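You operate a simulated robot arm through the tools that you are given. There is no shell and no other tool.

The job below is to be done with a simulated two-armed robot. You get a single attempt, and the scene is never put back.

## Task
Tip the dust from the steel tray into the bin and brush the dust patch off the table.
Fine: the tray lies in the dust drawer and goes back there, the drawer is shut and the red brush put back. Set down upright: red brush. Where these are worked on the way, their far stop is far enough and under half their travel is too little: dust drawer. What is to be rubbed or washed off counts as gone when no trace of it is left.

Only the result counts: the job must be done as asked and must still hold three seconds after the hand-in. Knocking over, shifting, dropping, spilling or breaking anything else fails it.

## Robot
Two 7-joint arms with two-finger parallel grippers on one trunk that stands fixed in place. Base frame: the origin is at the foot of the trunk, x ahead of it, y to its left, z up. Lengths are in cm, angles in degrees, forces in N, time in s.
The left shoulder is at [7.1, 15.6, 108], the right one opposite. Payload 3.91 kg a hand.
The TCP of each hand is the grasp point between the finger pads, 3 cm short of the fingertips. In the tool frame z runs along the fingers and y along their closing line. The gripper opens to 11 cm. The fingers are 2 cm wide and 1 cm thick; the gripper's body (4.8 by 11.2 cm) begins 5.5 cm behind the TCP.
Orientation is that of the tool frame in the base frame, as [roll, pitch, yaw] about the fixed x, y, z axes, in that order (R = Rz(yaw) Ry(pitch) Rx(roll)). With the fingers straight down and closing along the base's y, the tool's x points along the base's -x, its y along +y and its z along -z.

## Interface
- The arms move only by the tool servo_tool. It takes "left_rows", "right_rows" or both (then of equal length, played together; a hand with none holds still); each is a list of rows, each a list of 7 numbers: the closure, from 0 (fully open) to 1 (shut), then the shift along the tool's x, y, z in cm, then the turn, a rotation vector about the tool's x, y, z in degrees. In form: [[fingers, dx, dy, dz, rx, ry, rz], ...]. A call has 1 to 20 rows; each row is the pose to reach, as a shift and turn from the pose commanded when the call began, along the tool's axes at that moment. A row lasts 0.2 s, in which the tool goes at most 5 cm and 8.6 degrees; a call with a longer step from one row to the next is refused whole, and so is a gripper value outside its range. A pose out of reach is approached as far as the arm can. The call stops where the force on the tool passes 40 N (or 10 N more than at its start, if that is more) or the arm is blocked; 0.2 s more then pass. Each finger travels about 10.8 cm/s and halts on what it meets, pressing with about 34 N; the grip force reading is that of the motor and also rises with nothing between the fingers. The clock runs only during rows and for 0.2 s after the last one: add rows that repeat a pose to give the fingers time. The reply holds the time, the measured pose of the TCP, the force on the tool along the base axes, the opening and the grip force, in the units named above and with some noise, with the torque about the TCP (base axes, N m) and any sound that the robot's microphone picked up.
- Cameras (640 x 400 px; columns grow to the right, rows downward): "scene" is now at [14.69, -1.21, 129.49]; the picture's right is [-0.05, -1.00, -0.00], its down [-0.49, 0.02, -0.87] and it looks along [0.87, -0.04, -0.49] (base axes); focal length 294 px, centre (320, 200). "left" rides on the left gripper at [7.2, -1.7, -10.3] in its tool frame; the picture's right is [0.23, 0.97, 0.00], its down [-0.76, 0.18, -0.62] and it looks along [-0.61, 0.14, 0.78] (tool axes); focal length 222 px, centre (320, 200). "right" rides on the right gripper at [7.2, 1.7, -10.3] in its tool frame; the picture's right is [-0.23, 0.97, 0.00], its down [-0.76, -0.18, -0.62] and it looks along [-0.61, -0.14, 0.78] (tool axes); focal length 222 px, centre (320, 200). There is no depth. A picture from a camera that has moved, and an enlarged one, comes with that camera's place and axes in the base frame and with its lens. The place of the scene camera against the robot may be out by one fixed shift of up to 2.5 cm in any direction.
- snapshot(camera): a new picture of that camera. The clock stands still meanwhile.
- move_column(by): slides the trunk up (or, below 0, down) by that many cm; the arms and the scene camera ride with it, the base frame stays. It gives what a move gives, with no picture.
- aim_head(pan, tilt): turns the head with the scene camera to pan (to the left, within 86 degrees either way) and tilt (down, from -29 to 69), counted from straight ahead of the robot. It gives what a move gives.
- inspect(camera, box): a new picture of the part [left, top, right, bottom] of that camera's present view, enlarged. The clock stands still meanwhile.
- sign_off(): hands the job in; it is judged then, once.

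Places have to be worked out from the pictures, the camera data and where the tool is seen. Open the grippers and draw the arms clear of the work before you hand the job in, unless the task says otherwise.

The tools are called after ">>>" as name(argument=value, ...) on one line, values as JSON. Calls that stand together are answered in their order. servo_tool: Moves the arms, as the interface text tells. Its arguments: {"type":"object","properties":{"left_rows":{"type":"array","items":{"type":"array","items":{"type":"number"}}},"right_rows":{"type":"array","items":{"type":"array","items":{"type":"number"}}}},"required":[]} The other tools are called the same way: move_column (by) slides the trunk up or down; aim_head (pan, tilt) turns the head that bears the scene camera; snapshot (camera) takes a picture; inspect (camera, box) takes an enlarged picture of a part of a camera's view; sign_off () hands the job in.

At the start:

```text
clock: 0.0
left_tcp_pos: [89.37, 19.55, 118.0]
left_ee_rot: [-180.0, 0.0, -179.9]
left_force: [-0.3, 0.5, -0.8]
left_ft_torque: [0.0, 0.0, 0.02]
left_opening: 10.98
left_finger_force: 0.0
right_tcp_pos: [55.9, -31.18, 113.95]
right_ee_rot: [179.9, 0.0, 180.0]
right_force: [0.0, 0.1, -0.6]
right_ft_torque: [0.01, 0.0, 0.03]
right_opening: 11.02
right_finger_force: 0.1
trunk travel left (down, up): [-52.5, 41.5]
head pan, tilt: [-2.8, 29.1]
```

scene: 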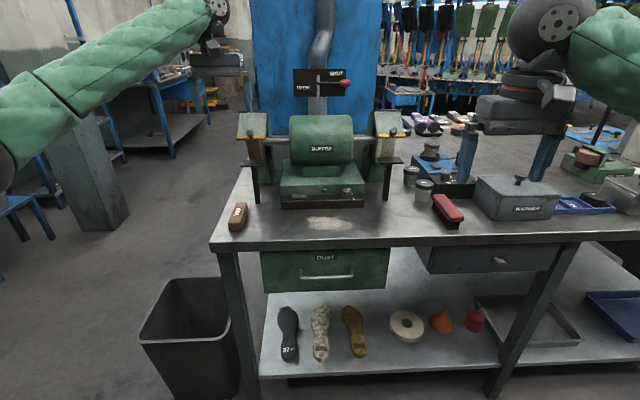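
right: 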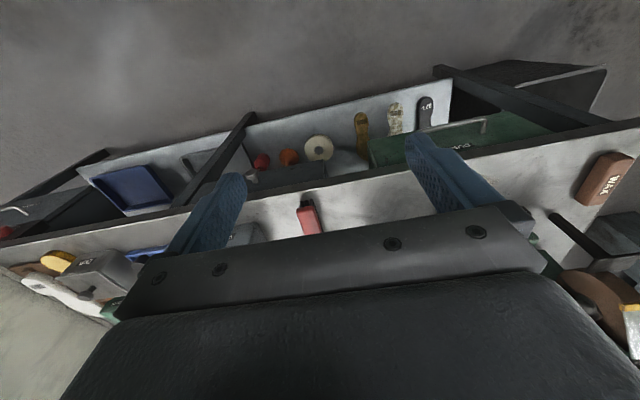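
left: 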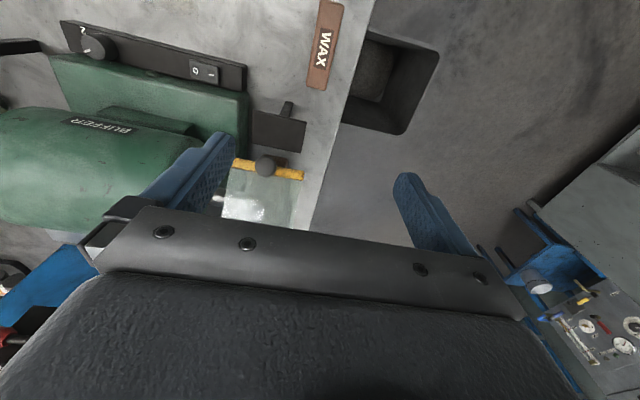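

I start by enlarging parts of the scene view to understand the drawer, the dust patch, the brush and the bin.

>>> inspect(camera="scene", box=[220, 160, 420, 300])

>>> inspect(camera="scene", box=[400, 130, 600, 270])

>>> inspect(camera="scene", box=[120, 220, 400, 400])

```text
2.86 times, centred on (320, 230) of scene
camera zoom: at [14.69, -1.21, 129.49], right [-0.05, -1.0, 0.0], down [-0.49, 0.02, -0.87], along [0.87, -0.04, -0.49], focal length 840 px, centre (320, 114)
```

zoom: 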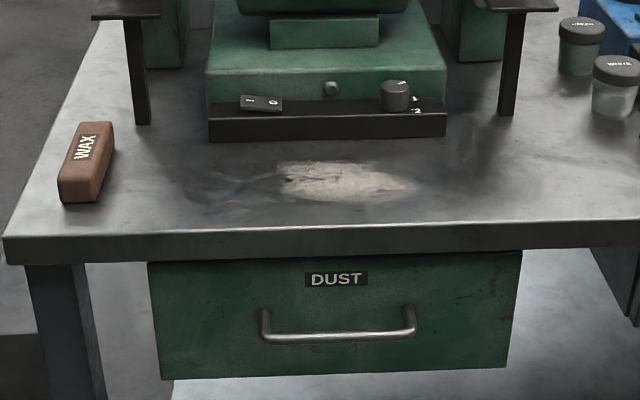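

```text
2.86 times, centred on (500, 200) of scene
camera zoom: at [14.69, -1.21, 129.49], right [-0.05, -1.0, 0.0], down [-0.49, 0.02, -0.87], along [0.87, -0.04, -0.49], focal length 840 px, centre (-194, 200)
```

zoom: 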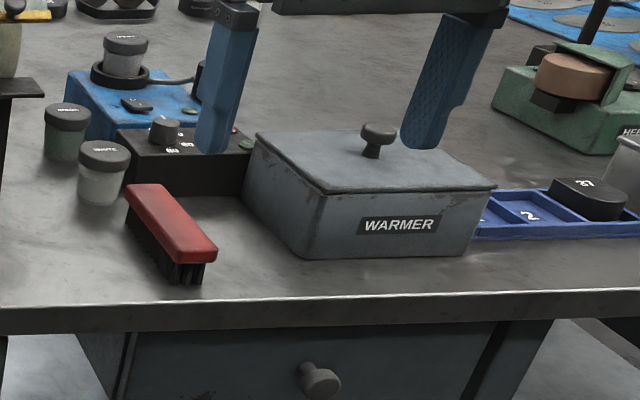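

```text
2.22 times, centred on (260, 310) of scene
camera zoom: at [14.69, -1.21, 129.49], right [-0.05, -1.0, 0.0], down [-0.49, 0.02, -0.87], along [0.87, -0.04, -0.49], focal length 654 px, centre (453, -44)
```

zoom: 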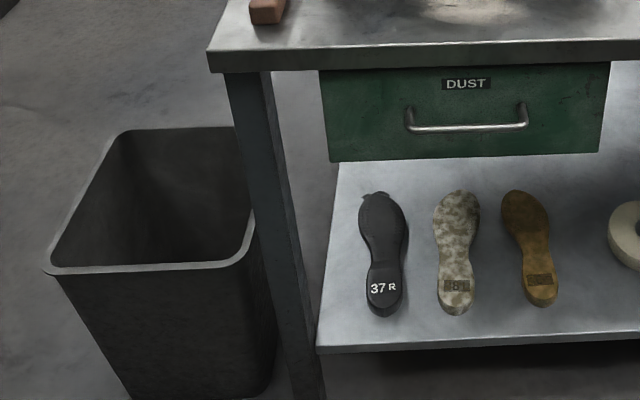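

Table top looks to be near z≈85 with its front edge near x≈73, and the drawer handle near (73, -6, 73). I look at the sign with the red lever above the machine and at the right-hand region.

>>> inspect(camera="scene", box=[230, 50, 430, 190])

>>> inspect(camera="left", box=[180, 0, 480, 190])

>>> inspect(camera="right", box=[230, 80, 640, 340])

```text
2.86 times, centred on (330, 120) of scene
camera zoom: at [14.69, -1.21, 129.49], right [-0.05, -1.0, 0.0], down [-0.49, 0.02, -0.87], along [0.87, -0.04, -0.49], focal length 840 px, centre (291, 429)
```

zoom: 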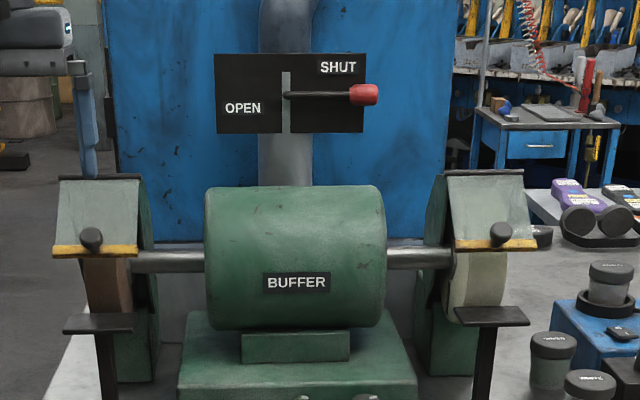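

```text
2.11 times, centred on (330, 95) of left
camera zoom: at [82.19, 17.81, 128.41], right [-0.23, 0.97, 0.0], down [0.76, 0.18, 0.62], along [0.61, 0.14, -0.78], focal length 468 px, centre (299, 421)
```

zoom: 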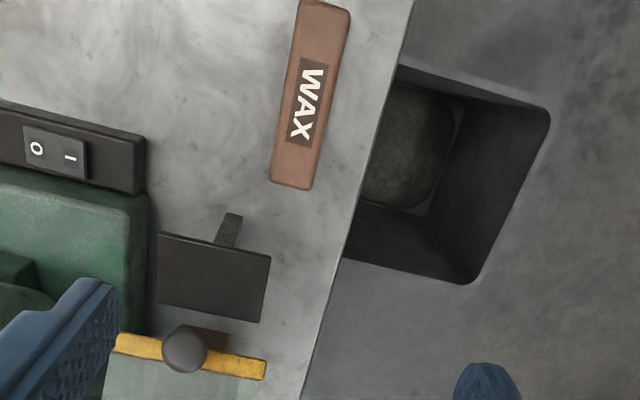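

```text
1.54 times, centred on (435, 210) of right
camera zoom: at [48.63, -29.77, 124.18], right [0.23, 0.97, 0.0], down [0.76, -0.18, 0.62], along [0.61, -0.14, -0.78], focal length 342 px, centre (143, 185)
```

zoom: 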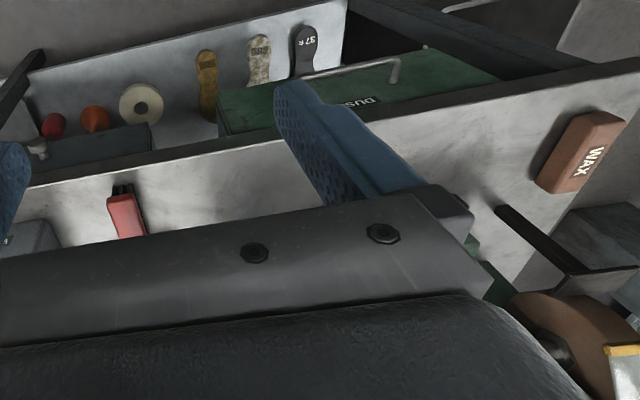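

The brush stands near (80, -38) on the table, bristles down, its length roughly along x. I bring the right hand above it for a closer look.

>>> servo_tool(right_rows=[[0, -4, -1.2, 2, 0, 0, 0], [0, -8, -2.4, 4, 0, 0, 0], [0, -12, -3.6, 6, 0, 0, 0], [0, -16, -4.8, 8, 0, 0, 0], [0, -20, -6, 10, 0, 0, 0], [0, -24, -6.8, 12, 0, 0, 0], [0, -24, -6.8, 12, 0, 0, 0]])

>>> snapshot(camera="right")

>>> snapshot(camera="scene")

```text
clock: 1.6
left_tcp_pos: [89.37, 19.5, 118.08]
left_ee_rot: [-180.0, 0.0, 180.0]
left_force: [-0.4, 0.4, 0.3]
left_ft_torque: [0.02, 0.0, 0.01]
left_opening: 11.01
left_finger_force: 0.0
right_tcp_pos: [79.85, -38.27, 101.9]
right_ee_rot: [179.8, 0.0, 180.0]
right_force: [-1.0, 0.4, 0.1]
right_ft_torque: [0.02, -0.01, 0.01]
right_opening: 11.03
right_finger_force: 0.1
trunk travel left (down, up): [-52.5, 41.5]
head pan, tilt: [-2.8, 29.1]
```

```text
taken
camera right: at [72.58, -36.72, 112.21], right [0.23, 0.97, 0.0], down [0.76, -0.18, 0.62], along [0.61, -0.14, -0.78], focal length 222 px, centre (320, 200)
```

right: 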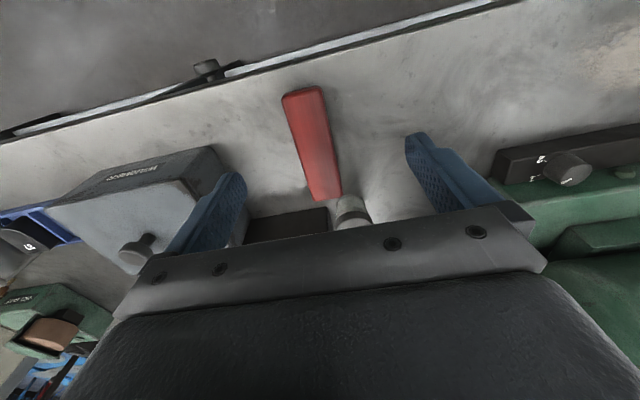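

```text
taken
camera scene: at [14.58, -1.22, 129.51], right [-0.05, -1.0, 0.0], down [-0.49, 0.02, -0.87], along [0.87, -0.04, -0.49], focal length 294 px, centre (320, 200)
```

scene: 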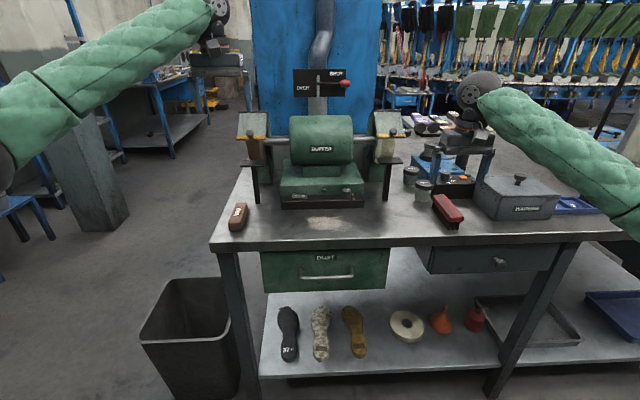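

The brush is about 13.4 x 3.9 cm, long along x, its centre near (84, -39.7) and top near z≈88.6. I enlarge the right-camera view to fix the table height and details.

>>> inspect(camera="right", box=[220, 20, 420, 220])

>>> inspect(camera="right", box=[440, 0, 640, 200])

>>> inspect(camera="scene", box=[400, 170, 500, 250])

```text
2.00 times, centred on (320, 120) of right
camera zoom: at [72.58, -36.72, 112.21], right [0.23, 0.97, 0.0], down [0.76, -0.18, 0.62], along [0.61, -0.14, -0.78], focal length 444 px, centre (320, 360)
```

zoom: 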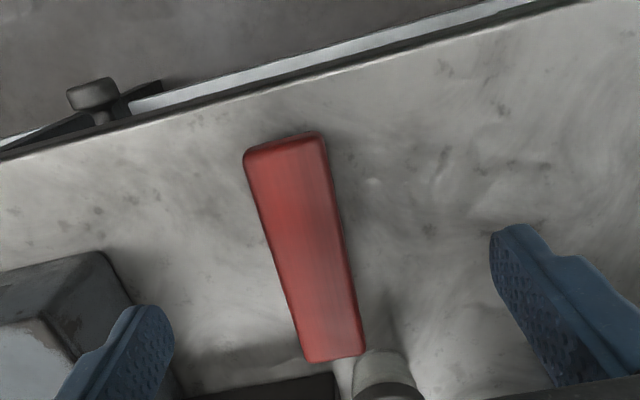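

```text
2.00 times, centred on (540, 100) of right
camera zoom: at [72.58, -36.72, 112.21], right [0.23, 0.97, 0.0], down [0.76, -0.18, 0.62], along [0.61, -0.14, -0.78], focal length 444 px, centre (-120, 400)
```

zoom: 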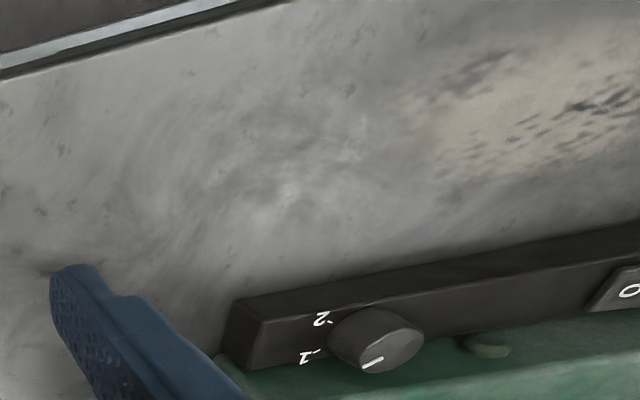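

```text
5.00 times, centred on (450, 210) of scene
camera zoom: at [14.58, -1.22, 129.51], right [-0.05, -1.0, 0.0], down [-0.49, 0.02, -0.87], along [0.87, -0.04, -0.49], focal length 1471 px, centre (-330, 150)
```

zoom: 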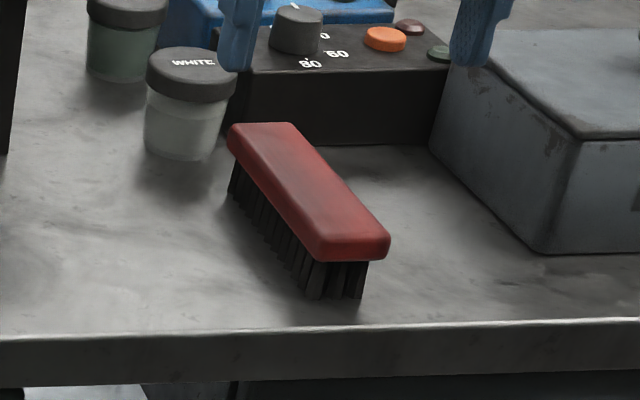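

The brush top sits about 4 cm above the table (≈84.6). I move the right hand over the brush centre and part-way down, then check.

>>> servo_tool(right_rows=[[0, -2, -0.7, 0, 0, 0, 0], [0, -4.2, -1.5, 3, 0, 0, 0], [0, -4.2, -1.5, 6, 0, 0, 0], [0, -4.2, -1.5, 9, 0, 0, 0], [0, -4.2, -1.5, 9, 0, 0, 0]])

>>> snapshot(camera="right")

>>> inspect(camera="scene", box=[400, 120, 520, 250])

```text
clock: 2.8
left_tcp_pos: [89.29, 19.53, 117.95]
left_ee_rot: [180.0, 0.1, -179.9]
left_force: [0.2, 0.0, 0.3]
left_ft_torque: [0.02, -0.02, 0.02]
left_opening: 11.0
left_finger_force: 0.0
right_tcp_pos: [83.91, -39.62, 92.82]
right_ee_rot: [180.0, 0.1, -180.0]
right_force: [-0.7, -0.6, -0.2]
right_ft_torque: [0.03, -0.04, -0.02]
right_opening: 11.01
right_finger_force: 0.0
trunk travel left (down, up): [-52.5, 41.5]
head pan, tilt: [-2.8, 29.1]
```

```text
taken
camera right: at [76.58, -38.06, 103.24], right [0.23, 0.97, 0.0], down [0.76, -0.18, 0.62], along [0.61, -0.14, -0.78], focal length 222 px, centre (320, 200)
```

right: 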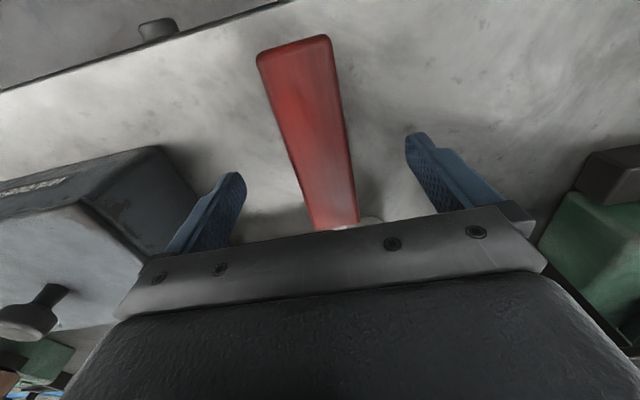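

```text
3.08 times, centred on (460, 185) of scene
camera zoom: at [14.65, -1.18, 129.5], right [-0.05, -1.0, 0.0], down [-0.49, 0.02, -0.87], along [0.87, -0.04, -0.49], focal length 905 px, centre (-111, 246)
```

zoom: 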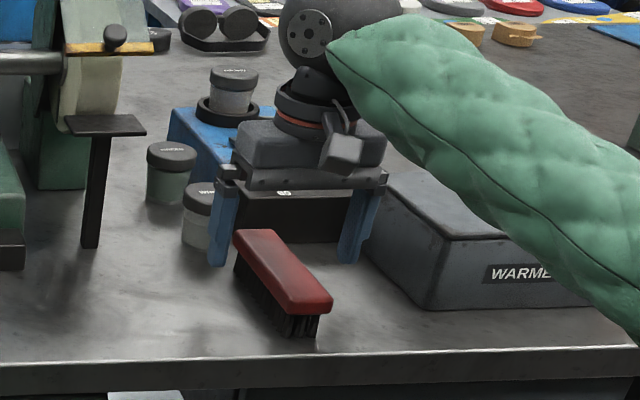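

Fingers straddle the brush but the outer one is close to the warmer, so I narrow the opening to about 7 cm, go down to TCP z≈88.6 and check.

>>> servo_tool(right_rows=[[0.35, 0, -0.15, 0, 0, 0, 0], [0.35, 0, -0.15, 0, 0, 0, 0], [0.35, 0, -0.15, 2, 0, 0, 0], [0.35, 0, -0.15, 3.4, 0, 0, 0], [0.35, 0, -0.15, 4.3, 0, 0, 0], [0.35, 0, -0.15, 4.3, 0, 0, 0]])

>>> inspect(camera="scene", box=[400, 150, 500, 250])

>>> snapshot(camera="right")

```text
clock: 4.2
left_tcp_pos: [89.3, 19.55, 118.02]
left_ee_rot: [179.9, -0.1, -179.9]
left_force: [0.6, -0.5, 0.0]
left_ft_torque: [0.0, -0.03, -0.01]
left_opening: 11.02
left_finger_force: 0.0
right_tcp_pos: [83.97, -39.68, 89.14]
right_ee_rot: [180.0, 0.2, 180.0]
right_force: [14.5, -5.1, 32.2]
right_ft_torque: [-0.33, -0.12, 0.82]
right_opening: 7.18
right_finger_force: 0.0
trunk travel left (down, up): [-52.5, 41.5]
head pan, tilt: [-2.8, 29.1]
```

```text
4.00 times, centred on (450, 200) of scene
camera zoom: at [14.55, -1.11, 129.56], right [-0.05, -1.0, 0.0], down [-0.49, 0.02, -0.87], along [0.87, -0.04, -0.49], focal length 1176 px, centre (-200, 200)
```

zoom: 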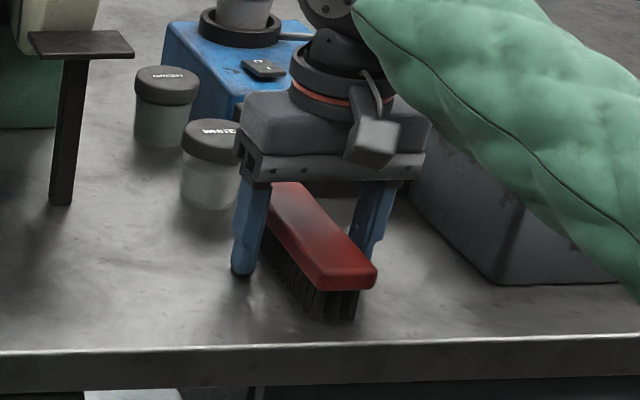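

```text
taken
camera right: at [76.62, -38.15, 99.3], right [0.23, 0.97, 0.0], down [0.76, -0.18, 0.63], along [0.61, -0.14, -0.78], focal length 222 px, centre (320, 200)
```

right: 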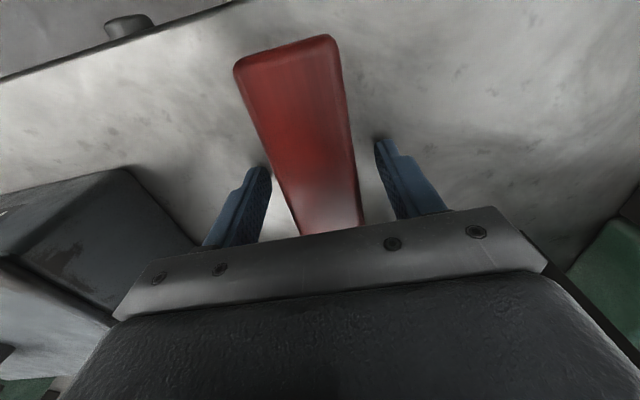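

The upward force of 32 N shows the fingertips resting on the table, so the table top is at z≈86.1. I raise 1 cm, then close on the brush.

>>> servo_tool(right_rows=[[0.35, 0, 0, -0.5, 0, 0, 0], [0.35, 0, 0, -1.0, 0, 0, 0], [0.35, 0, 0, -1.0, 0, 0, 0]])

```text
clock: 5.0
left_tcp_pos: [89.38, 19.45, 117.91]
left_ee_rot: [180.0, -0.1, 179.9]
left_force: [-0.6, 0.4, 0.3]
left_ft_torque: [0.04, 0.03, -0.02]
left_opening: 11.0
left_finger_force: 0.1
right_tcp_pos: [84.02, -39.66, 89.26]
right_ee_rot: [180.0, -0.1, -180.0]
right_force: [-0.3, -1.1, 0.1]
right_ft_torque: [0.02, -0.03, 0.03]
right_opening: 7.19
right_finger_force: 0.0
trunk travel left (down, up): [-52.5, 41.5]
head pan, tilt: [-2.8, 29.1]
```

Free again at z=89.26. I raise a touch more and close the fingers on the brush.

>>> servo_tool(right_rows=[[0.35, 0, 0, -0.4, 0, 0, 0], [0.5, 0, 0, -0.4, 0, 0, 0], [0.65, 0, 0, -0.4, 0, 0, 0], [0.8, 0, 0, -0.4, 0, 0, 0], [0.8, 0, 0, -0.4, 0, 0, 0], [0.8, 0, 0, -0.4, 0, 0, 0]])

>>> snapshot(camera="right")

```text
clock: 6.4
left_tcp_pos: [89.36, 19.53, 117.96]
left_ee_rot: [-180.0, 0.1, -180.0]
left_force: [-0.3, 0.6, 0.3]
left_ft_torque: [0.02, -0.02, -0.01]
left_opening: 10.98
left_finger_force: 0.0
right_tcp_pos: [83.95, -39.7, 89.93]
right_ee_rot: [-179.9, 0.1, -179.9]
right_force: [-0.5, -0.2, 0.9]
right_ft_torque: [0.03, 0.02, -0.01]
right_opening: 3.91
right_finger_force: 34.5
trunk travel left (down, up): [-52.5, 41.5]
head pan, tilt: [-2.8, 29.1]
```

```text
taken
camera right: at [76.74, -38.18, 100.27], right [0.23, 0.97, 0.0], down [0.76, -0.18, 0.62], along [0.61, -0.14, -0.78], focal length 222 px, centre (320, 200)
```

right: 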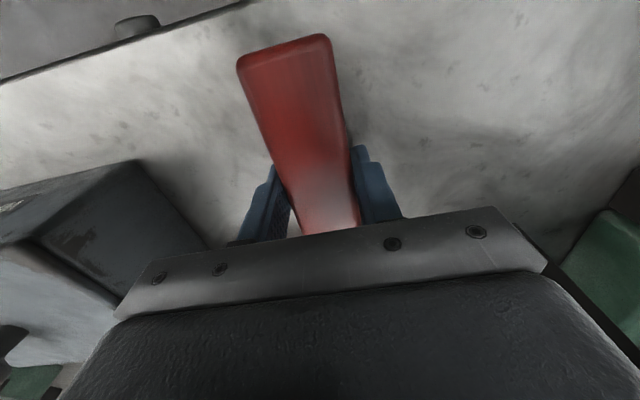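

The brush is gripped (opening 3.91). I lift it and carry it towards the dust patch at a safe height, then look.

>>> servo_tool(right_rows=[[0.8, 0, 0, -2, 0, 0, 0], [0.8, 0, 0, -5, 0, 0, 0], [0.8, 0, 0, -8, 0, 0, 0], [0.8, 2, 3, -8, 0, 0, 0], [0.8, 4, 7, -8, 0, 0, 0], [0.8, 4, 11.5, -8, 0, 0, 0], [0.8, 4, 15, -8, 0, 0, 0], [0.8, 4, 17, -8, 0, 0, 0], [0.8, 4, 17, -8, 0, 0, 0]])

>>> snapshot(camera="right")

>>> inspect(camera="scene", box=[250, 130, 450, 260])

```text
clock: 8.4
left_tcp_pos: [89.39, 19.46, 117.93]
left_ee_rot: [180.0, 0.0, -180.0]
left_force: [0.8, 0.6, -1.0]
left_ft_torque: [-0.03, 0.0, -0.01]
left_opening: 10.99
left_finger_force: 0.1
right_tcp_pos: [80.01, -22.82, 97.8]
right_ee_rot: [-180.0, 0.0, -179.9]
right_force: [0.4, 0.5, -1.1]
right_ft_torque: [-0.03, -0.03, 0.0]
right_opening: 3.93
right_finger_force: 33.7
trunk travel left (down, up): [-52.5, 41.5]
head pan, tilt: [-2.8, 29.1]
```

```text
taken
camera right: at [72.75, -21.21, 108.1], right [0.23, 0.97, 0.0], down [0.76, -0.18, 0.62], along [0.61, -0.14, -0.78], focal length 222 px, centre (320, 200)
```

right: 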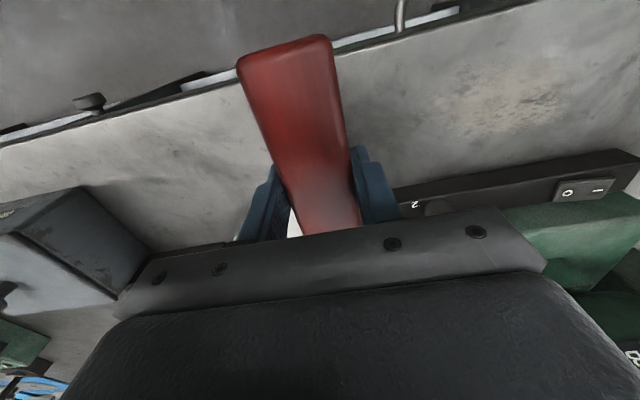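

```text
3.08 times, centred on (350, 195) of scene
camera zoom: at [14.69, -1.23, 129.49], right [-0.05, -1.0, 0.0], down [-0.49, 0.02, -0.87], along [0.87, -0.04, -0.49], focal length 905 px, centre (228, 215)
```

zoom: 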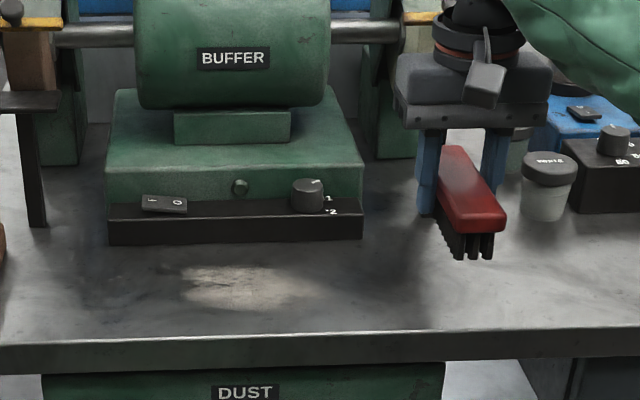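

I zoom on the dust patch from the right-hand camera to find its extent.

>>> inspect(camera="right", box=[370, 0, 640, 200])

>>> inspect(camera="scene", box=[270, 195, 380, 260])

>>> inspect(camera="left", box=[0, 0, 200, 120])

```text
2.00 times, centred on (505, 100) of right
camera zoom: at [72.75, -21.21, 108.1], right [0.23, 0.97, 0.0], down [0.76, -0.18, 0.62], along [0.61, -0.14, -0.78], focal length 444 px, centre (-50, 400)
```

zoom: 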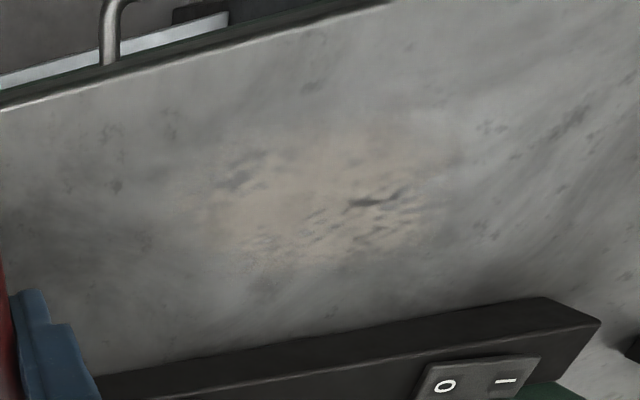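

```text
5.82 times, centred on (325, 228) of scene
camera zoom: at [14.69, -1.23, 129.49], right [-0.05, -1.0, 0.0], down [-0.49, 0.02, -0.87], along [0.87, -0.04, -0.49], focal length 1711 px, centre (291, 40)
```

zoom: 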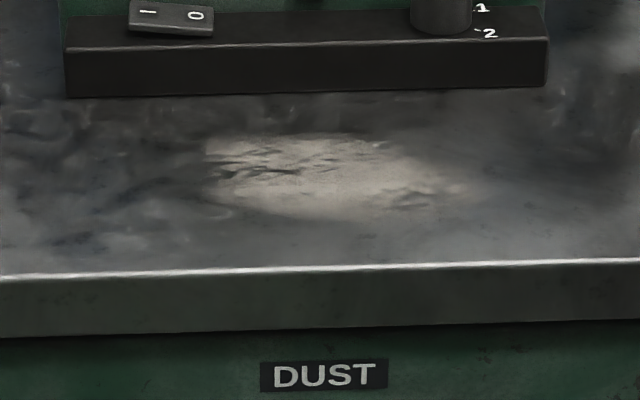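

```text
3.20 times, centred on (100, 60) of left
camera zoom: at [82.19, 17.8, 128.41], right [-0.23, 0.97, 0.0], down [0.76, 0.18, 0.62], along [0.61, 0.14, -0.78], focal length 711 px, centre (1024, 648)
```

zoom: 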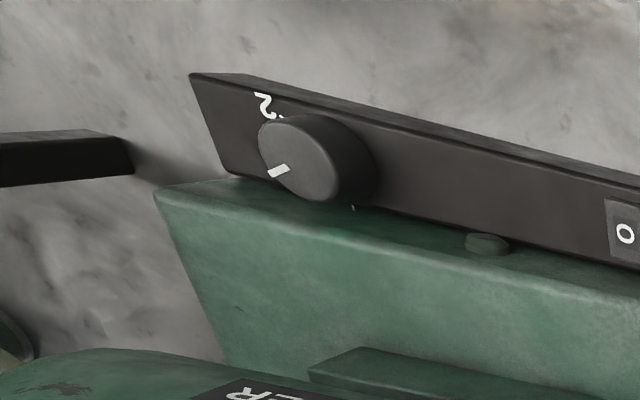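

The patch spans roughly x 79–86, y −12 to 0; with the brush at x=82 its length covers it and stays clear of the machine's front plate (x≈90). I move to its right side and lower gently towards contact.

>>> servo_tool(right_rows=[[0.8, -1, 3.4, 0, 0, 0, 0], [0.8, -2, 5.8, 0, 0, 0, 0], [0.8, -2, 5.8, 3, 0, 0, 0], [0.8, -2, 5.8, 6, 0, 0, 0], [0.8, -2, 5.8, 7.4, 0, 0, 0], [0.8, -2, 5.8, 7.4, 0, 0, 0]])

>>> snapshot(camera="right")

>>> inspect(camera="scene", box=[250, 130, 450, 260])

```text
clock: 9.8
left_tcp_pos: [89.52, 19.46, 118.01]
left_ee_rot: [-180.0, 0.0, -179.9]
left_force: [0.4, -0.3, 0.6]
left_ft_torque: [-0.03, -0.04, 0.0]
left_opening: 10.98
left_finger_force: 0.0
right_tcp_pos: [82.19, -16.97, 90.51]
right_ee_rot: [180.0, 0.1, 179.9]
right_force: [-0.2, -0.2, -1.3]
right_ft_torque: [-0.02, -0.03, -0.04]
right_opening: 3.95
right_finger_force: 34.1
trunk travel left (down, up): [-52.5, 41.5]
head pan, tilt: [-2.8, 29.1]
```

```text
taken
camera right: at [74.91, -15.33, 100.89], right [0.23, 0.97, 0.0], down [0.76, -0.18, 0.62], along [0.61, -0.14, -0.78], focal length 222 px, centre (320, 200)
```

right: 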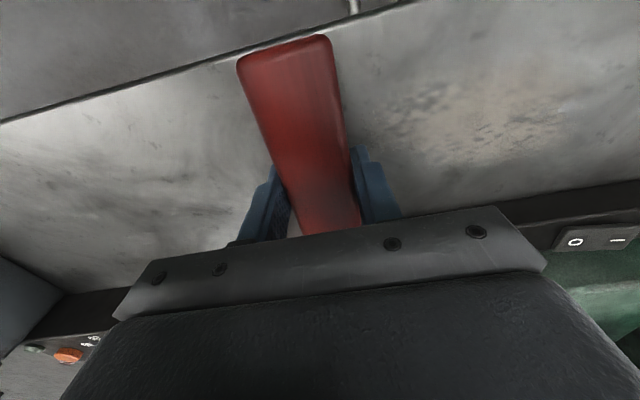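

```text
3.08 times, centred on (350, 195) of scene
camera zoom: at [14.71, -1.18, 129.49], right [-0.05, -1.0, 0.0], down [-0.49, 0.02, -0.87], along [0.87, -0.04, -0.49], focal length 905 px, centre (228, 215)
```

zoom: 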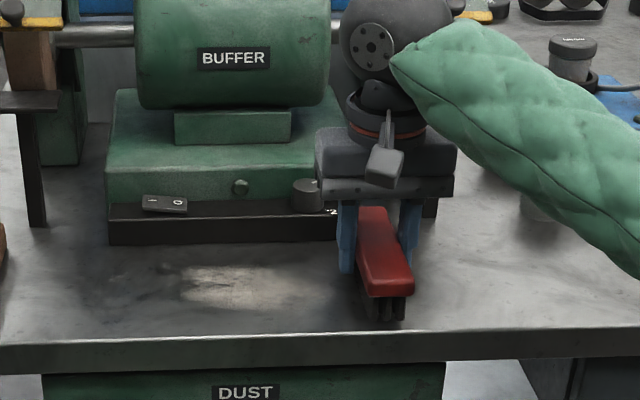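

Hand is clear of the machine. I lower in small steps until the bristles bear on the table.

>>> servo_tool(right_rows=[[0.8, 0, 0, 0.3, 0, 0, 0], [0.8, 0, 0, 0.6, 0, 0, 0], [0.8, 0, 0, 0.8, 0, 0, 0]])

```text
clock: 10.6
left_tcp_pos: [89.27, 19.55, 118.12]
left_ee_rot: [-179.9, 0.0, -179.9]
left_force: [-0.1, -0.1, 0.4]
left_ft_torque: [0.02, -0.01, 0.04]
left_opening: 10.99
left_finger_force: 0.1
right_tcp_pos: [82.1, -16.89, 89.87]
right_ee_rot: [179.9, 0.1, -180.0]
right_force: [2.9, -1.6, 11.3]
right_ft_torque: [-0.01, 0.71, 0.05]
right_opening: 3.94
right_finger_force: 33.3
trunk travel left (down, up): [-52.5, 41.5]
head pan, tilt: [-2.8, 29.1]
```

Contact at z≈89.85 with 11 N. I sweep the brush in +y across the patch.

>>> servo_tool(right_rows=[[0.8, 0, 1.5, 0, 0, 0, 0], [0.8, 0, 3, 0, 0, 0, 0], [0.8, 0, 4.5, 0, 0, 0, 0], [0.8, 0, 6, 0, 0, 0, 0], [0.8, 0, 7.5, 0, 0, 0, 0], [0.8, 0, 9, 0, 0, 0, 0], [0.8, 0, 10.5, 0, 0, 0, 0], [0.8, 0, 12, 0, 0, 0, 0], [0.8, 0, 13.5, 0, 0, 0, 0], [0.8, 0, 15, 0, 0, 0, 0], [0.8, 0, 16.5, 0, 0, 0, 0], [0.8, 0, 18, 0, 0, 0, 0], [0.8, 0, 19.5, 0, 0, 0, 0], [0.8, 0, 21, 0, 0, 0, 0]])

>>> snapshot(camera="right")

>>> inspect(camera="scene", box=[250, 130, 450, 260])

```text
clock: 13.6
left_tcp_pos: [89.22, 19.4, 118.01]
left_ee_rot: [-180.0, 0.0, 180.0]
left_force: [-0.6, 0.7, 0.7]
left_ft_torque: [0.01, -0.02, -0.03]
left_opening: 11.0
left_finger_force: 0.0
right_tcp_pos: [81.89, 4.02, 89.92]
right_ee_rot: [179.9, 0.0, 180.0]
right_force: [-0.2, -5.6, 18.3]
right_ft_torque: [0.0, -0.34, -0.08]
right_opening: 3.91
right_finger_force: 33.7
trunk travel left (down, up): [-52.5, 41.5]
head pan, tilt: [-2.8, 29.1]
```

```text
taken
camera right: at [74.73, 5.62, 100.22], right [0.23, 0.97, 0.0], down [0.76, -0.18, 0.62], along [0.61, -0.14, -0.78], focal length 222 px, centre (320, 200)
```

right: 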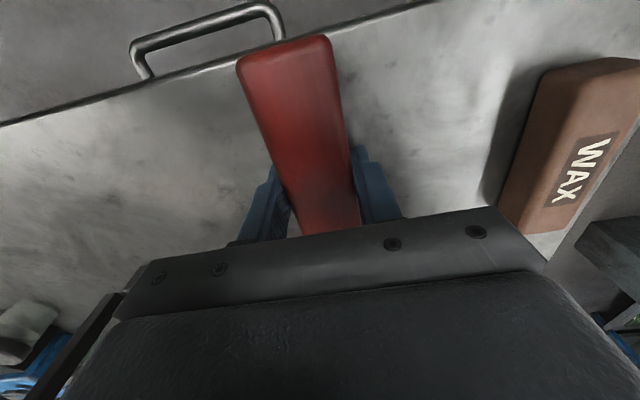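

```text
3.08 times, centred on (350, 195) of scene
camera zoom: at [14.54, -1.21, 129.51], right [-0.05, -1.0, 0.0], down [-0.49, 0.02, -0.87], along [0.87, -0.04, -0.49], focal length 905 px, centre (228, 215)
```

zoom: 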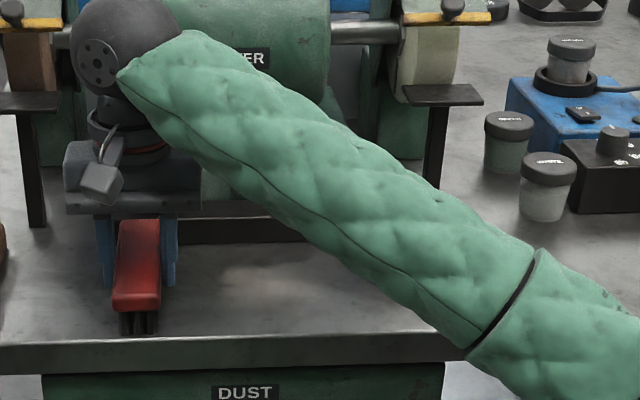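

Most of the dust is gone, a faint trace remains. I sweep back over it with the same pressure.

>>> servo_tool(right_rows=[[0.8, 0, -1.5, 0.1, 0, 0, 0], [0.8, 0, -3, 0.1, 0, 0, 0], [0.8, 0, -4.5, 0.1, 0, 0, 0], [0.8, 0, -6, 0.1, 0, 0, 0], [0.8, 0, -7.5, 0.1, 0, 0, 0], [0.8, 0, -9, 0.1, 0, 0, 0], [0.8, 0, -10.5, 0.1, 0, 0, 0], [0.8, 0, -12, 0.1, 0, 0, 0], [0.8, 0, -13.5, 0.1, 0, 0, 0], [0.8, 0, -15, 0.1, 0, 0, 0], [0.8, 0, -16.5, 0.1, 0, 0, 0], [0.8, 0, -18, 0.1, 0, 0, 0], [0.8, 0, -19.5, 0.1, 0, 0, 0], [0.8, 0, -21, 0.1, 0, 0, 0], [0.8, 0, -22, 0.1, 0, 0, 0]])

>>> inspect(camera="right", box=[340, 0, 640, 200])

>>> inspect(camera="scene", box=[250, 180, 400, 260])

```text
clock: 16.8
left_tcp_pos: [89.19, 19.54, 118.12]
left_ee_rot: [-179.9, 0.0, -179.9]
left_force: [0.3, 0.2, -0.4]
left_ft_torque: [0.01, 0.0, -0.01]
left_opening: 11.0
left_finger_force: 0.0
right_tcp_pos: [81.89, -17.87, 89.83]
right_ee_rot: [-179.9, 0.2, -180.0]
right_force: [0.5, 7.8, 26.3]
right_ft_torque: [0.1, 0.12, -0.07]
right_opening: 3.96
right_finger_force: 34.2
trunk travel left (down, up): [-52.5, 41.5]
head pan, tilt: [-2.8, 29.1]
```

```text
2.00 times, centred on (490, 100) of right
camera zoom: at [74.66, -16.26, 100.09], right [0.23, 0.97, 0.0], down [0.76, -0.18, 0.62], along [0.61, -0.14, -0.78], focal length 444 px, centre (-20, 400)
```

zoom: 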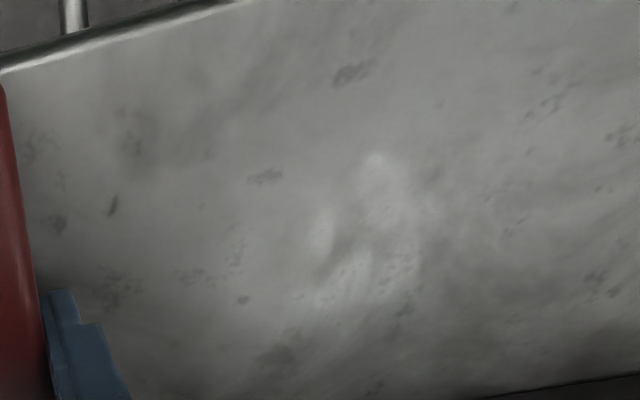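

```text
4.27 times, centred on (325, 220) of scene
camera zoom: at [14.5, -1.09, 129.52], right [-0.05, -1.0, 0.0], down [-0.49, 0.02, -0.87], along [0.87, -0.04, -0.49], focal length 1255 px, centre (299, 115)
```

zoom: 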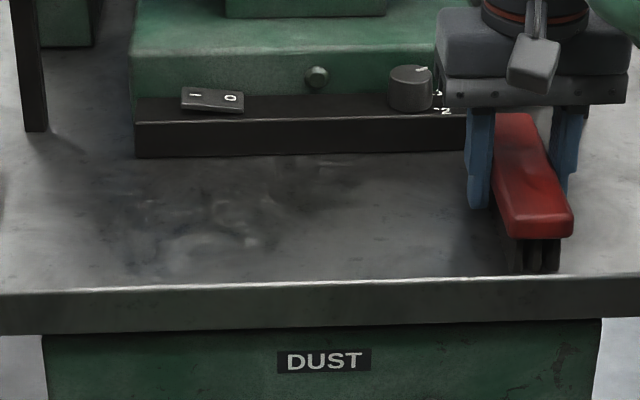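

The patch looks gone, but I make another full round trip to be sure no trace is left.

>>> servo_tool(right_rows=[[0.8, 0, 2, -0.05, 0, 0, 0], [0.8, 0, 4, -0.05, 0, 0, 0], [0.8, 0, 6, -0.05, 0, 0, 0], [0.8, 0, 8, -0.05, 0, 0, 0], [0.8, 0, 10, -0.05, 0, 0, 0], [0.8, 0, 12, -0.05, 0, 0, 0], [0.8, 0, 14, -0.05, 0, 0, 0], [0.8, 0, 16, -0.05, 0, 0, 0], [0.8, 0, 18, -0.05, 0, 0, 0], [0.8, 0, 20, -0.05, 0, 0, 0], [0.8, 0, 22, -0.05, 0, 0, 0], [0.8, 0, 23, -0.05, 0, 0, 0]])

>>> servo_tool(right_rows=[[0.8, 0, -2, 0, 0, 0, 0], [0.8, 0, -4, 0, 0, 0, 0], [0.8, 0, -6, 0, 0, 0, 0], [0.8, 0, -8, 0, 0, 0, 0], [0.8, 0, -10, 0, 0, 0, 0], [0.8, 0, -12, 0, 0, 0, 0], [0.8, 0, -14, 0, 0, 0, 0], [0.8, 0, -16, 0, 0, 0, 0], [0.8, 0, -18, 0, 0, 0, 0], [0.8, 0, -20, 0, 0, 0, 0], [0.8, 0, -22, 0, 0, 0, 0], [0.8, 0, -23, 0, 0, 0, 0]])

>>> inspect(camera="scene", box=[250, 180, 400, 260])

>>> inspect(camera="right", box=[340, 0, 640, 200])

```text
clock: 19.4
left_tcp_pos: [89.37, 19.4, 118.08]
left_ee_rot: [-180.0, 0.0, -180.0]
left_force: [-0.2, -0.2, -0.7]
left_ft_torque: [-0.04, -0.01, 0.01]
left_opening: 10.99
left_finger_force: 0.0
right_tcp_pos: [81.99, 5.13, 89.69]
right_ee_rot: [180.0, 0.0, 179.9]
right_force: [-1.0, -5.1, 14.4]
right_ft_torque: [0.0, 0.18, 0.05]
right_opening: 3.92
right_finger_force: 33.8
trunk travel left (down, up): [-52.5, 41.5]
head pan, tilt: [-2.8, 29.1]
```

```text
clock: 22.0
left_tcp_pos: [89.44, 19.58, 117.97]
left_ee_rot: [-180.0, -0.1, -179.8]
left_force: [-0.1, 1.0, 0.3]
left_ft_torque: [0.05, 0.0, 0.0]
left_opening: 11.0
left_finger_force: 0.0
right_tcp_pos: [81.87, -17.91, 89.75]
right_ee_rot: [-179.9, 0.0, 179.9]
right_force: [-0.4, 2.8, 5.3]
right_ft_torque: [0.04, -0.33, 0.07]
right_opening: 3.96
right_finger_force: 33.9
trunk travel left (down, up): [-52.5, 41.5]
head pan, tilt: [-2.8, 29.1]
```

```text
4.27 times, centred on (325, 220) of scene
camera zoom: at [14.65, -1.19, 129.49], right [-0.05, -1.0, 0.0], down [-0.49, 0.02, -0.87], along [0.87, -0.04, -0.49], focal length 1255 px, centre (299, 115)
```

zoom: 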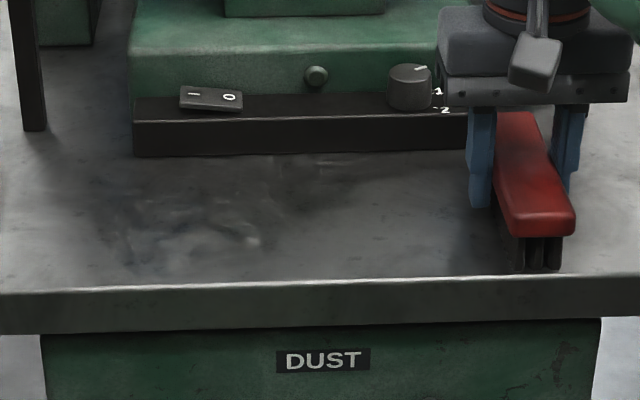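

```text
2.00 times, centred on (490, 100) of right
camera zoom: at [74.73, -16.42, 100.07], right [0.23, 0.97, 0.0], down [0.76, -0.18, 0.62], along [0.61, -0.14, -0.78], focal length 444 px, centre (-20, 400)
```

zoom: 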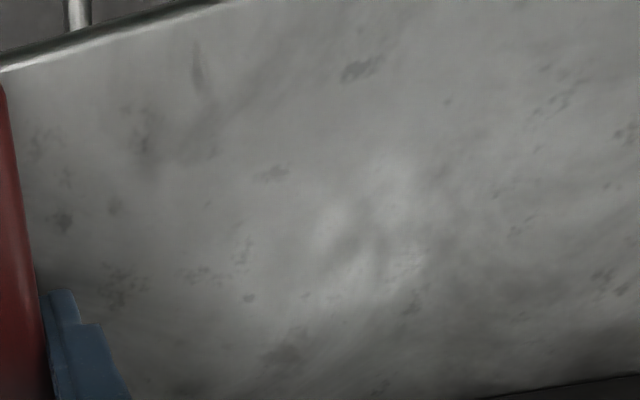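

The table is clean. I lift the brush and take it back along the same path to its pick-up spot.

>>> servo_tool(right_rows=[[0.8, 0, 0, -2, 0, 0, 0], [0.8, 0, 0, -5, 0, 0, 0], [0.8, 0, 0, -8.25, 0, 0, 0], [0.8, 0, -4, -8.25, 0, 0, 0], [0.8, 0, -8, -8.25, 0, 0, 0], [0.8, 0, -12, -8.25, 0, 0, 0], [0.8, 0, -16, -8.25, 0, 0, 0], [0.8, -1, -20, -8.25, 0, 0, 0], [0.8, -2, -21.8, -8.25, 0, 0, 0], [0.8, -2, -21.8, -8.25, 0, 0, 0], [0.8, -2, -21.8, -5, 0, 0, 0], [0.8, -2, -21.8, -2, 0, 0, 0], [0.8, -2, -21.8, -1, 0, 0, 0], [0.8, -2, -21.8, -0.4, 0, 0, 0], [0.8, -2, -21.8, -0.4, 0, 0, 0]])

>>> snapshot(camera="right")

>>> inspect(camera="scene", box=[400, 150, 500, 250])

```text
clock: 25.2
left_tcp_pos: [89.4, 19.39, 118.0]
left_ee_rot: [-180.0, 0.0, -179.9]
left_force: [0.1, -0.7, -0.3]
left_ft_torque: [-0.03, 0.0, -0.01]
left_opening: 10.98
left_finger_force: 0.1
right_tcp_pos: [84.06, -39.62, 90.26]
right_ee_rot: [-179.9, 0.0, 180.0]
right_force: [-0.2, 0.2, -1.3]
right_ft_torque: [0.01, 0.01, 0.0]
right_opening: 3.93
right_finger_force: 34.0
trunk travel left (down, up): [-52.5, 41.5]
head pan, tilt: [-2.8, 29.1]
```

```text
taken
camera right: at [76.85, -38.1, 100.52], right [0.23, 0.97, 0.0], down [0.76, -0.18, 0.62], along [0.61, -0.14, -0.78], focal length 222 px, centre (320, 200)
```

right: 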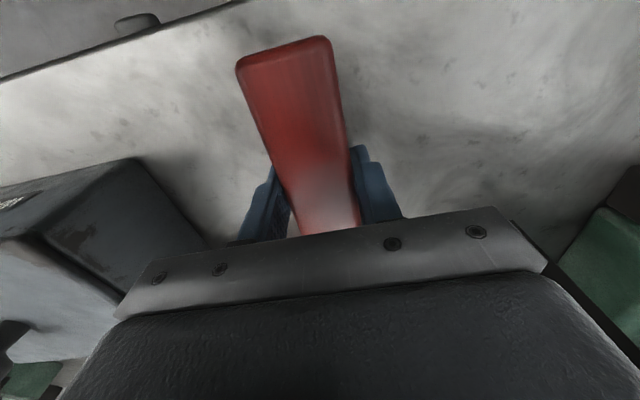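

```text
4.00 times, centred on (450, 200) of scene
camera zoom: at [14.69, -1.21, 129.49], right [-0.05, -1.0, 0.0], down [-0.49, 0.02, -0.87], along [0.87, -0.04, -0.49], focal length 1176 px, centre (-200, 200)
```

zoom: 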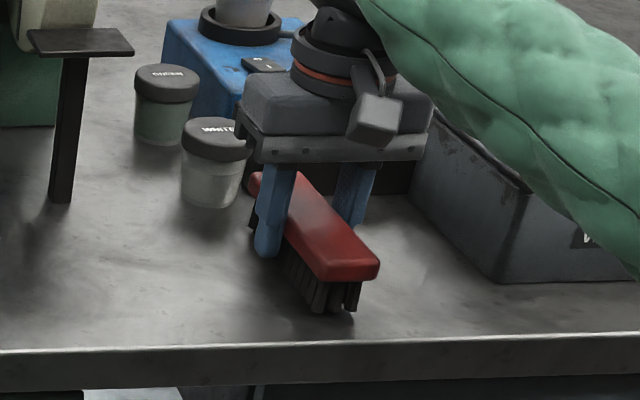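

Brush is about 0.3 cm above its spot. I lower until it touches lightly.

>>> servo_tool(right_rows=[[0.8, 0, 0, 0.2, 0, 0, 0], [0.8, 0, 0, 0.35, 0, 0, 0], [0.8, 0, 0, 0.35, 0, 0, 0]])

```text
clock: 26.0
left_tcp_pos: [89.36, 19.45, 117.99]
left_ee_rot: [-179.9, 0.0, -179.9]
left_force: [0.2, -0.4, -0.5]
left_ft_torque: [0.01, 0.03, 0.03]
left_opening: 11.03
left_finger_force: 0.1
right_tcp_pos: [84.08, -39.71, 89.74]
right_ee_rot: [-180.0, -0.1, -180.0]
right_force: [-0.4, -0.4, -0.2]
right_ft_torque: [0.0, -0.02, -0.02]
right_opening: 3.96
right_finger_force: 33.7
trunk travel left (down, up): [-52.5, 41.5]
head pan, tilt: [-2.8, 29.1]
```

>>> servo_tool(right_rows=[[0.8, 0, 0, 0.1, 0, 0, 0], [0.8, 0, 0, 0.2, 0, 0, 0], [0.8, 0, 0, 0.2, 0, 0, 0]])

```text
clock: 26.8
left_tcp_pos: [89.22, 19.41, 118.01]
left_ee_rot: [-180.0, 0.0, -179.9]
left_force: [-0.5, 0.2, 0.2]
left_ft_torque: [0.02, 0.0, 0.01]
left_opening: 11.0
left_finger_force: 0.1
right_tcp_pos: [84.07, -39.61, 89.67]
right_ee_rot: [-180.0, 0.1, -180.0]
right_force: [4.5, 0.4, 14.9]
right_ft_torque: [0.0, 0.61, -0.02]
right_opening: 3.94
right_finger_force: 34.1
trunk travel left (down, up): [-52.5, 41.5]
head pan, tilt: [-2.8, 29.1]
```

The brush bears on the table (15 N). I open part-way to release it, then lift straight up.

>>> servo_tool(right_rows=[[0.8, 0, 0, -0.15, 0, 0, 0], [0.6, 0, 0, -0.15, 0, 0, 0], [0.4, 0, 0, -0.15, 0, 0, 0], [0.35, 0, 0, -0.15, 0, 0, 0], [0.35, 0, 0, -0.15, 0, 0, 0], [0.35, 0, 0, -2, 0, 0, 0], [0.35, 0, 0, -5, 0, 0, 0], [0.35, 0, 0, -9, 0, 0, 0], [0.35, 0, 0, -13, 0, 0, 0]])

>>> snapshot(camera="right")

>>> inspect(camera="scene", box=[400, 170, 500, 250])

```text
clock: 28.8
left_tcp_pos: [89.28, 19.59, 118.06]
left_ee_rot: [179.9, 0.0, -179.9]
left_force: [0.6, 1.2, 0.5]
left_ft_torque: [-0.01, 0.01, 0.02]
left_opening: 10.98
left_finger_force: 0.0
right_tcp_pos: [84.08, -39.86, 102.66]
right_ee_rot: [-180.0, 0.1, -179.9]
right_force: [-0.4, -0.4, 0.5]
right_ft_torque: [-0.05, -0.03, 0.0]
right_opening: 7.16
right_finger_force: 0.0
trunk travel left (down, up): [-52.5, 41.5]
head pan, tilt: [-2.8, 29.1]
```

```text
taken
camera right: at [76.9, -38.19, 112.92], right [0.23, 0.97, 0.0], down [0.76, -0.18, 0.62], along [0.61, -0.14, -0.78], focal length 222 px, centre (320, 200)
```

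right: 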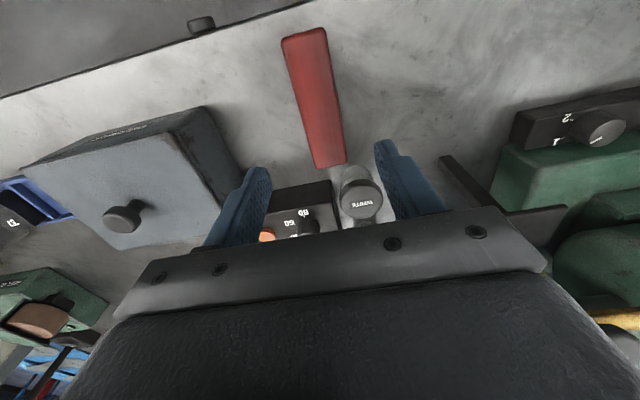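

```text
5.00 times, centred on (450, 210) of scene
camera zoom: at [14.61, -1.17, 129.49], right [-0.05, -1.0, 0.0], down [-0.49, 0.02, -0.87], along [0.87, -0.04, -0.49], focal length 1471 px, centre (-330, 150)
```

zoom: 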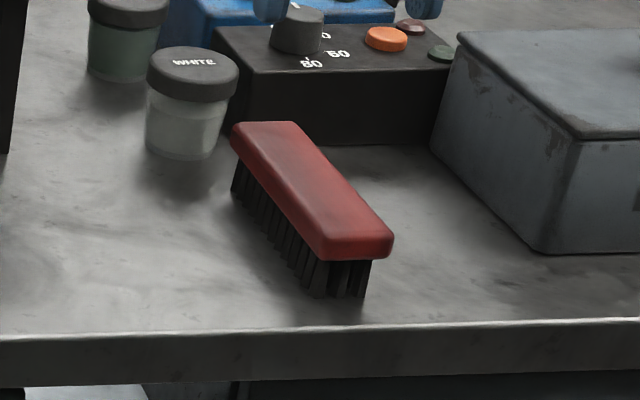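

The brush is back where it was, upright. Next the drawer: I draw the right hand back to in front of the table, turning it 90° about its axis so the fingers close along x, then look at the handle.

>>> servo_tool(right_rows=[[0.35, 2.4, 1, 0, 0, 0, 8.2], [0.35, 4.8, 3, 0, 0, 0, 16.4], [0.35, 7.2, 6, 0, 0, 0, 24.6], [0.35, 9.6, 9, 0, 0, 0, 32.8], [0.35, 12, 12, 0, 0, 0, 41], [0.2, 14.4, 15, 0, 0, 0, 49.2], [0.1, 16.8, 18, 0, 0, 0, 57.4], [0, 19.2, 21, 0, 0, 0, 65.6], [0, 21.6, 24, 0, 0, 0, 73.8], [0, 24, 26.5, 0, 0, 0, 82], [0, 26, 27.7, 0, 0, 0, 90], [0, 26, 27.7, 0, 0, 0, 90]])

>>> snapshot(camera="right")

>>> snapshot(camera="scene")

```text
clock: 31.4
left_tcp_pos: [89.31, 19.79, 117.97]
left_ee_rot: [-179.8, 0.0, -179.9]
left_force: [-0.5, -0.5, 0.0]
left_ft_torque: [-0.06, -0.04, 0.0]
left_opening: 11.01
left_finger_force: 0.0
right_tcp_pos: [57.91, -11.75, 102.57]
right_ee_rot: [-180.0, 0.1, 90.0]
right_force: [0.0, -0.4, -0.3]
right_ft_torque: [0.01, -0.02, -0.01]
right_opening: 10.99
right_finger_force: 0.0
trunk travel left (down, up): [-52.5, 41.5]
head pan, tilt: [-2.8, 29.1]
```

```text
taken
camera right: at [59.58, -4.77, 112.94], right [0.97, -0.23, 0.0], down [-0.18, -0.76, 0.62], along [-0.14, -0.61, -0.78], focal length 222 px, centre (320, 200)
```

right: 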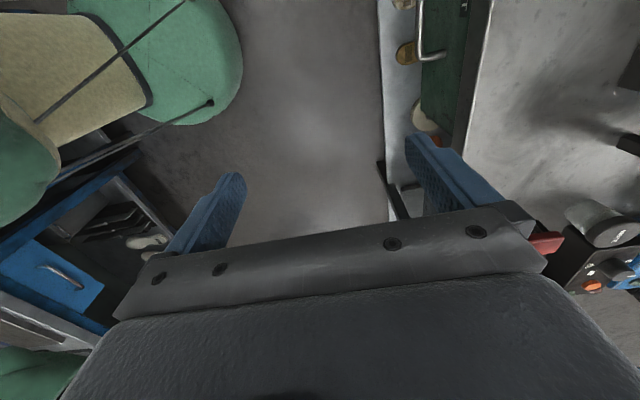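

```text
taken
camera scene: at [14.57, -1.01, 129.49], right [-0.05, -1.0, 0.0], down [-0.49, 0.02, -0.87], along [0.87, -0.04, -0.49], focal length 294 px, centre (320, 200)
```

scene: 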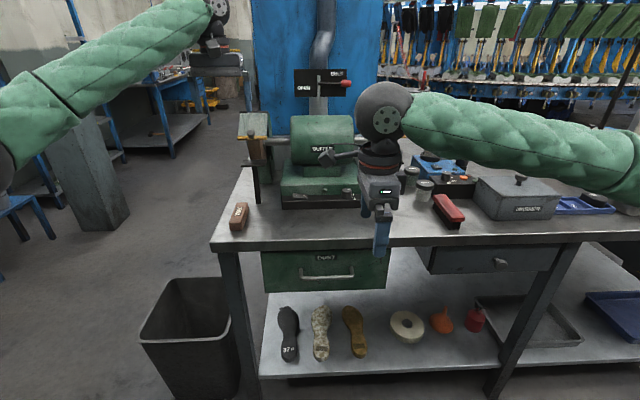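

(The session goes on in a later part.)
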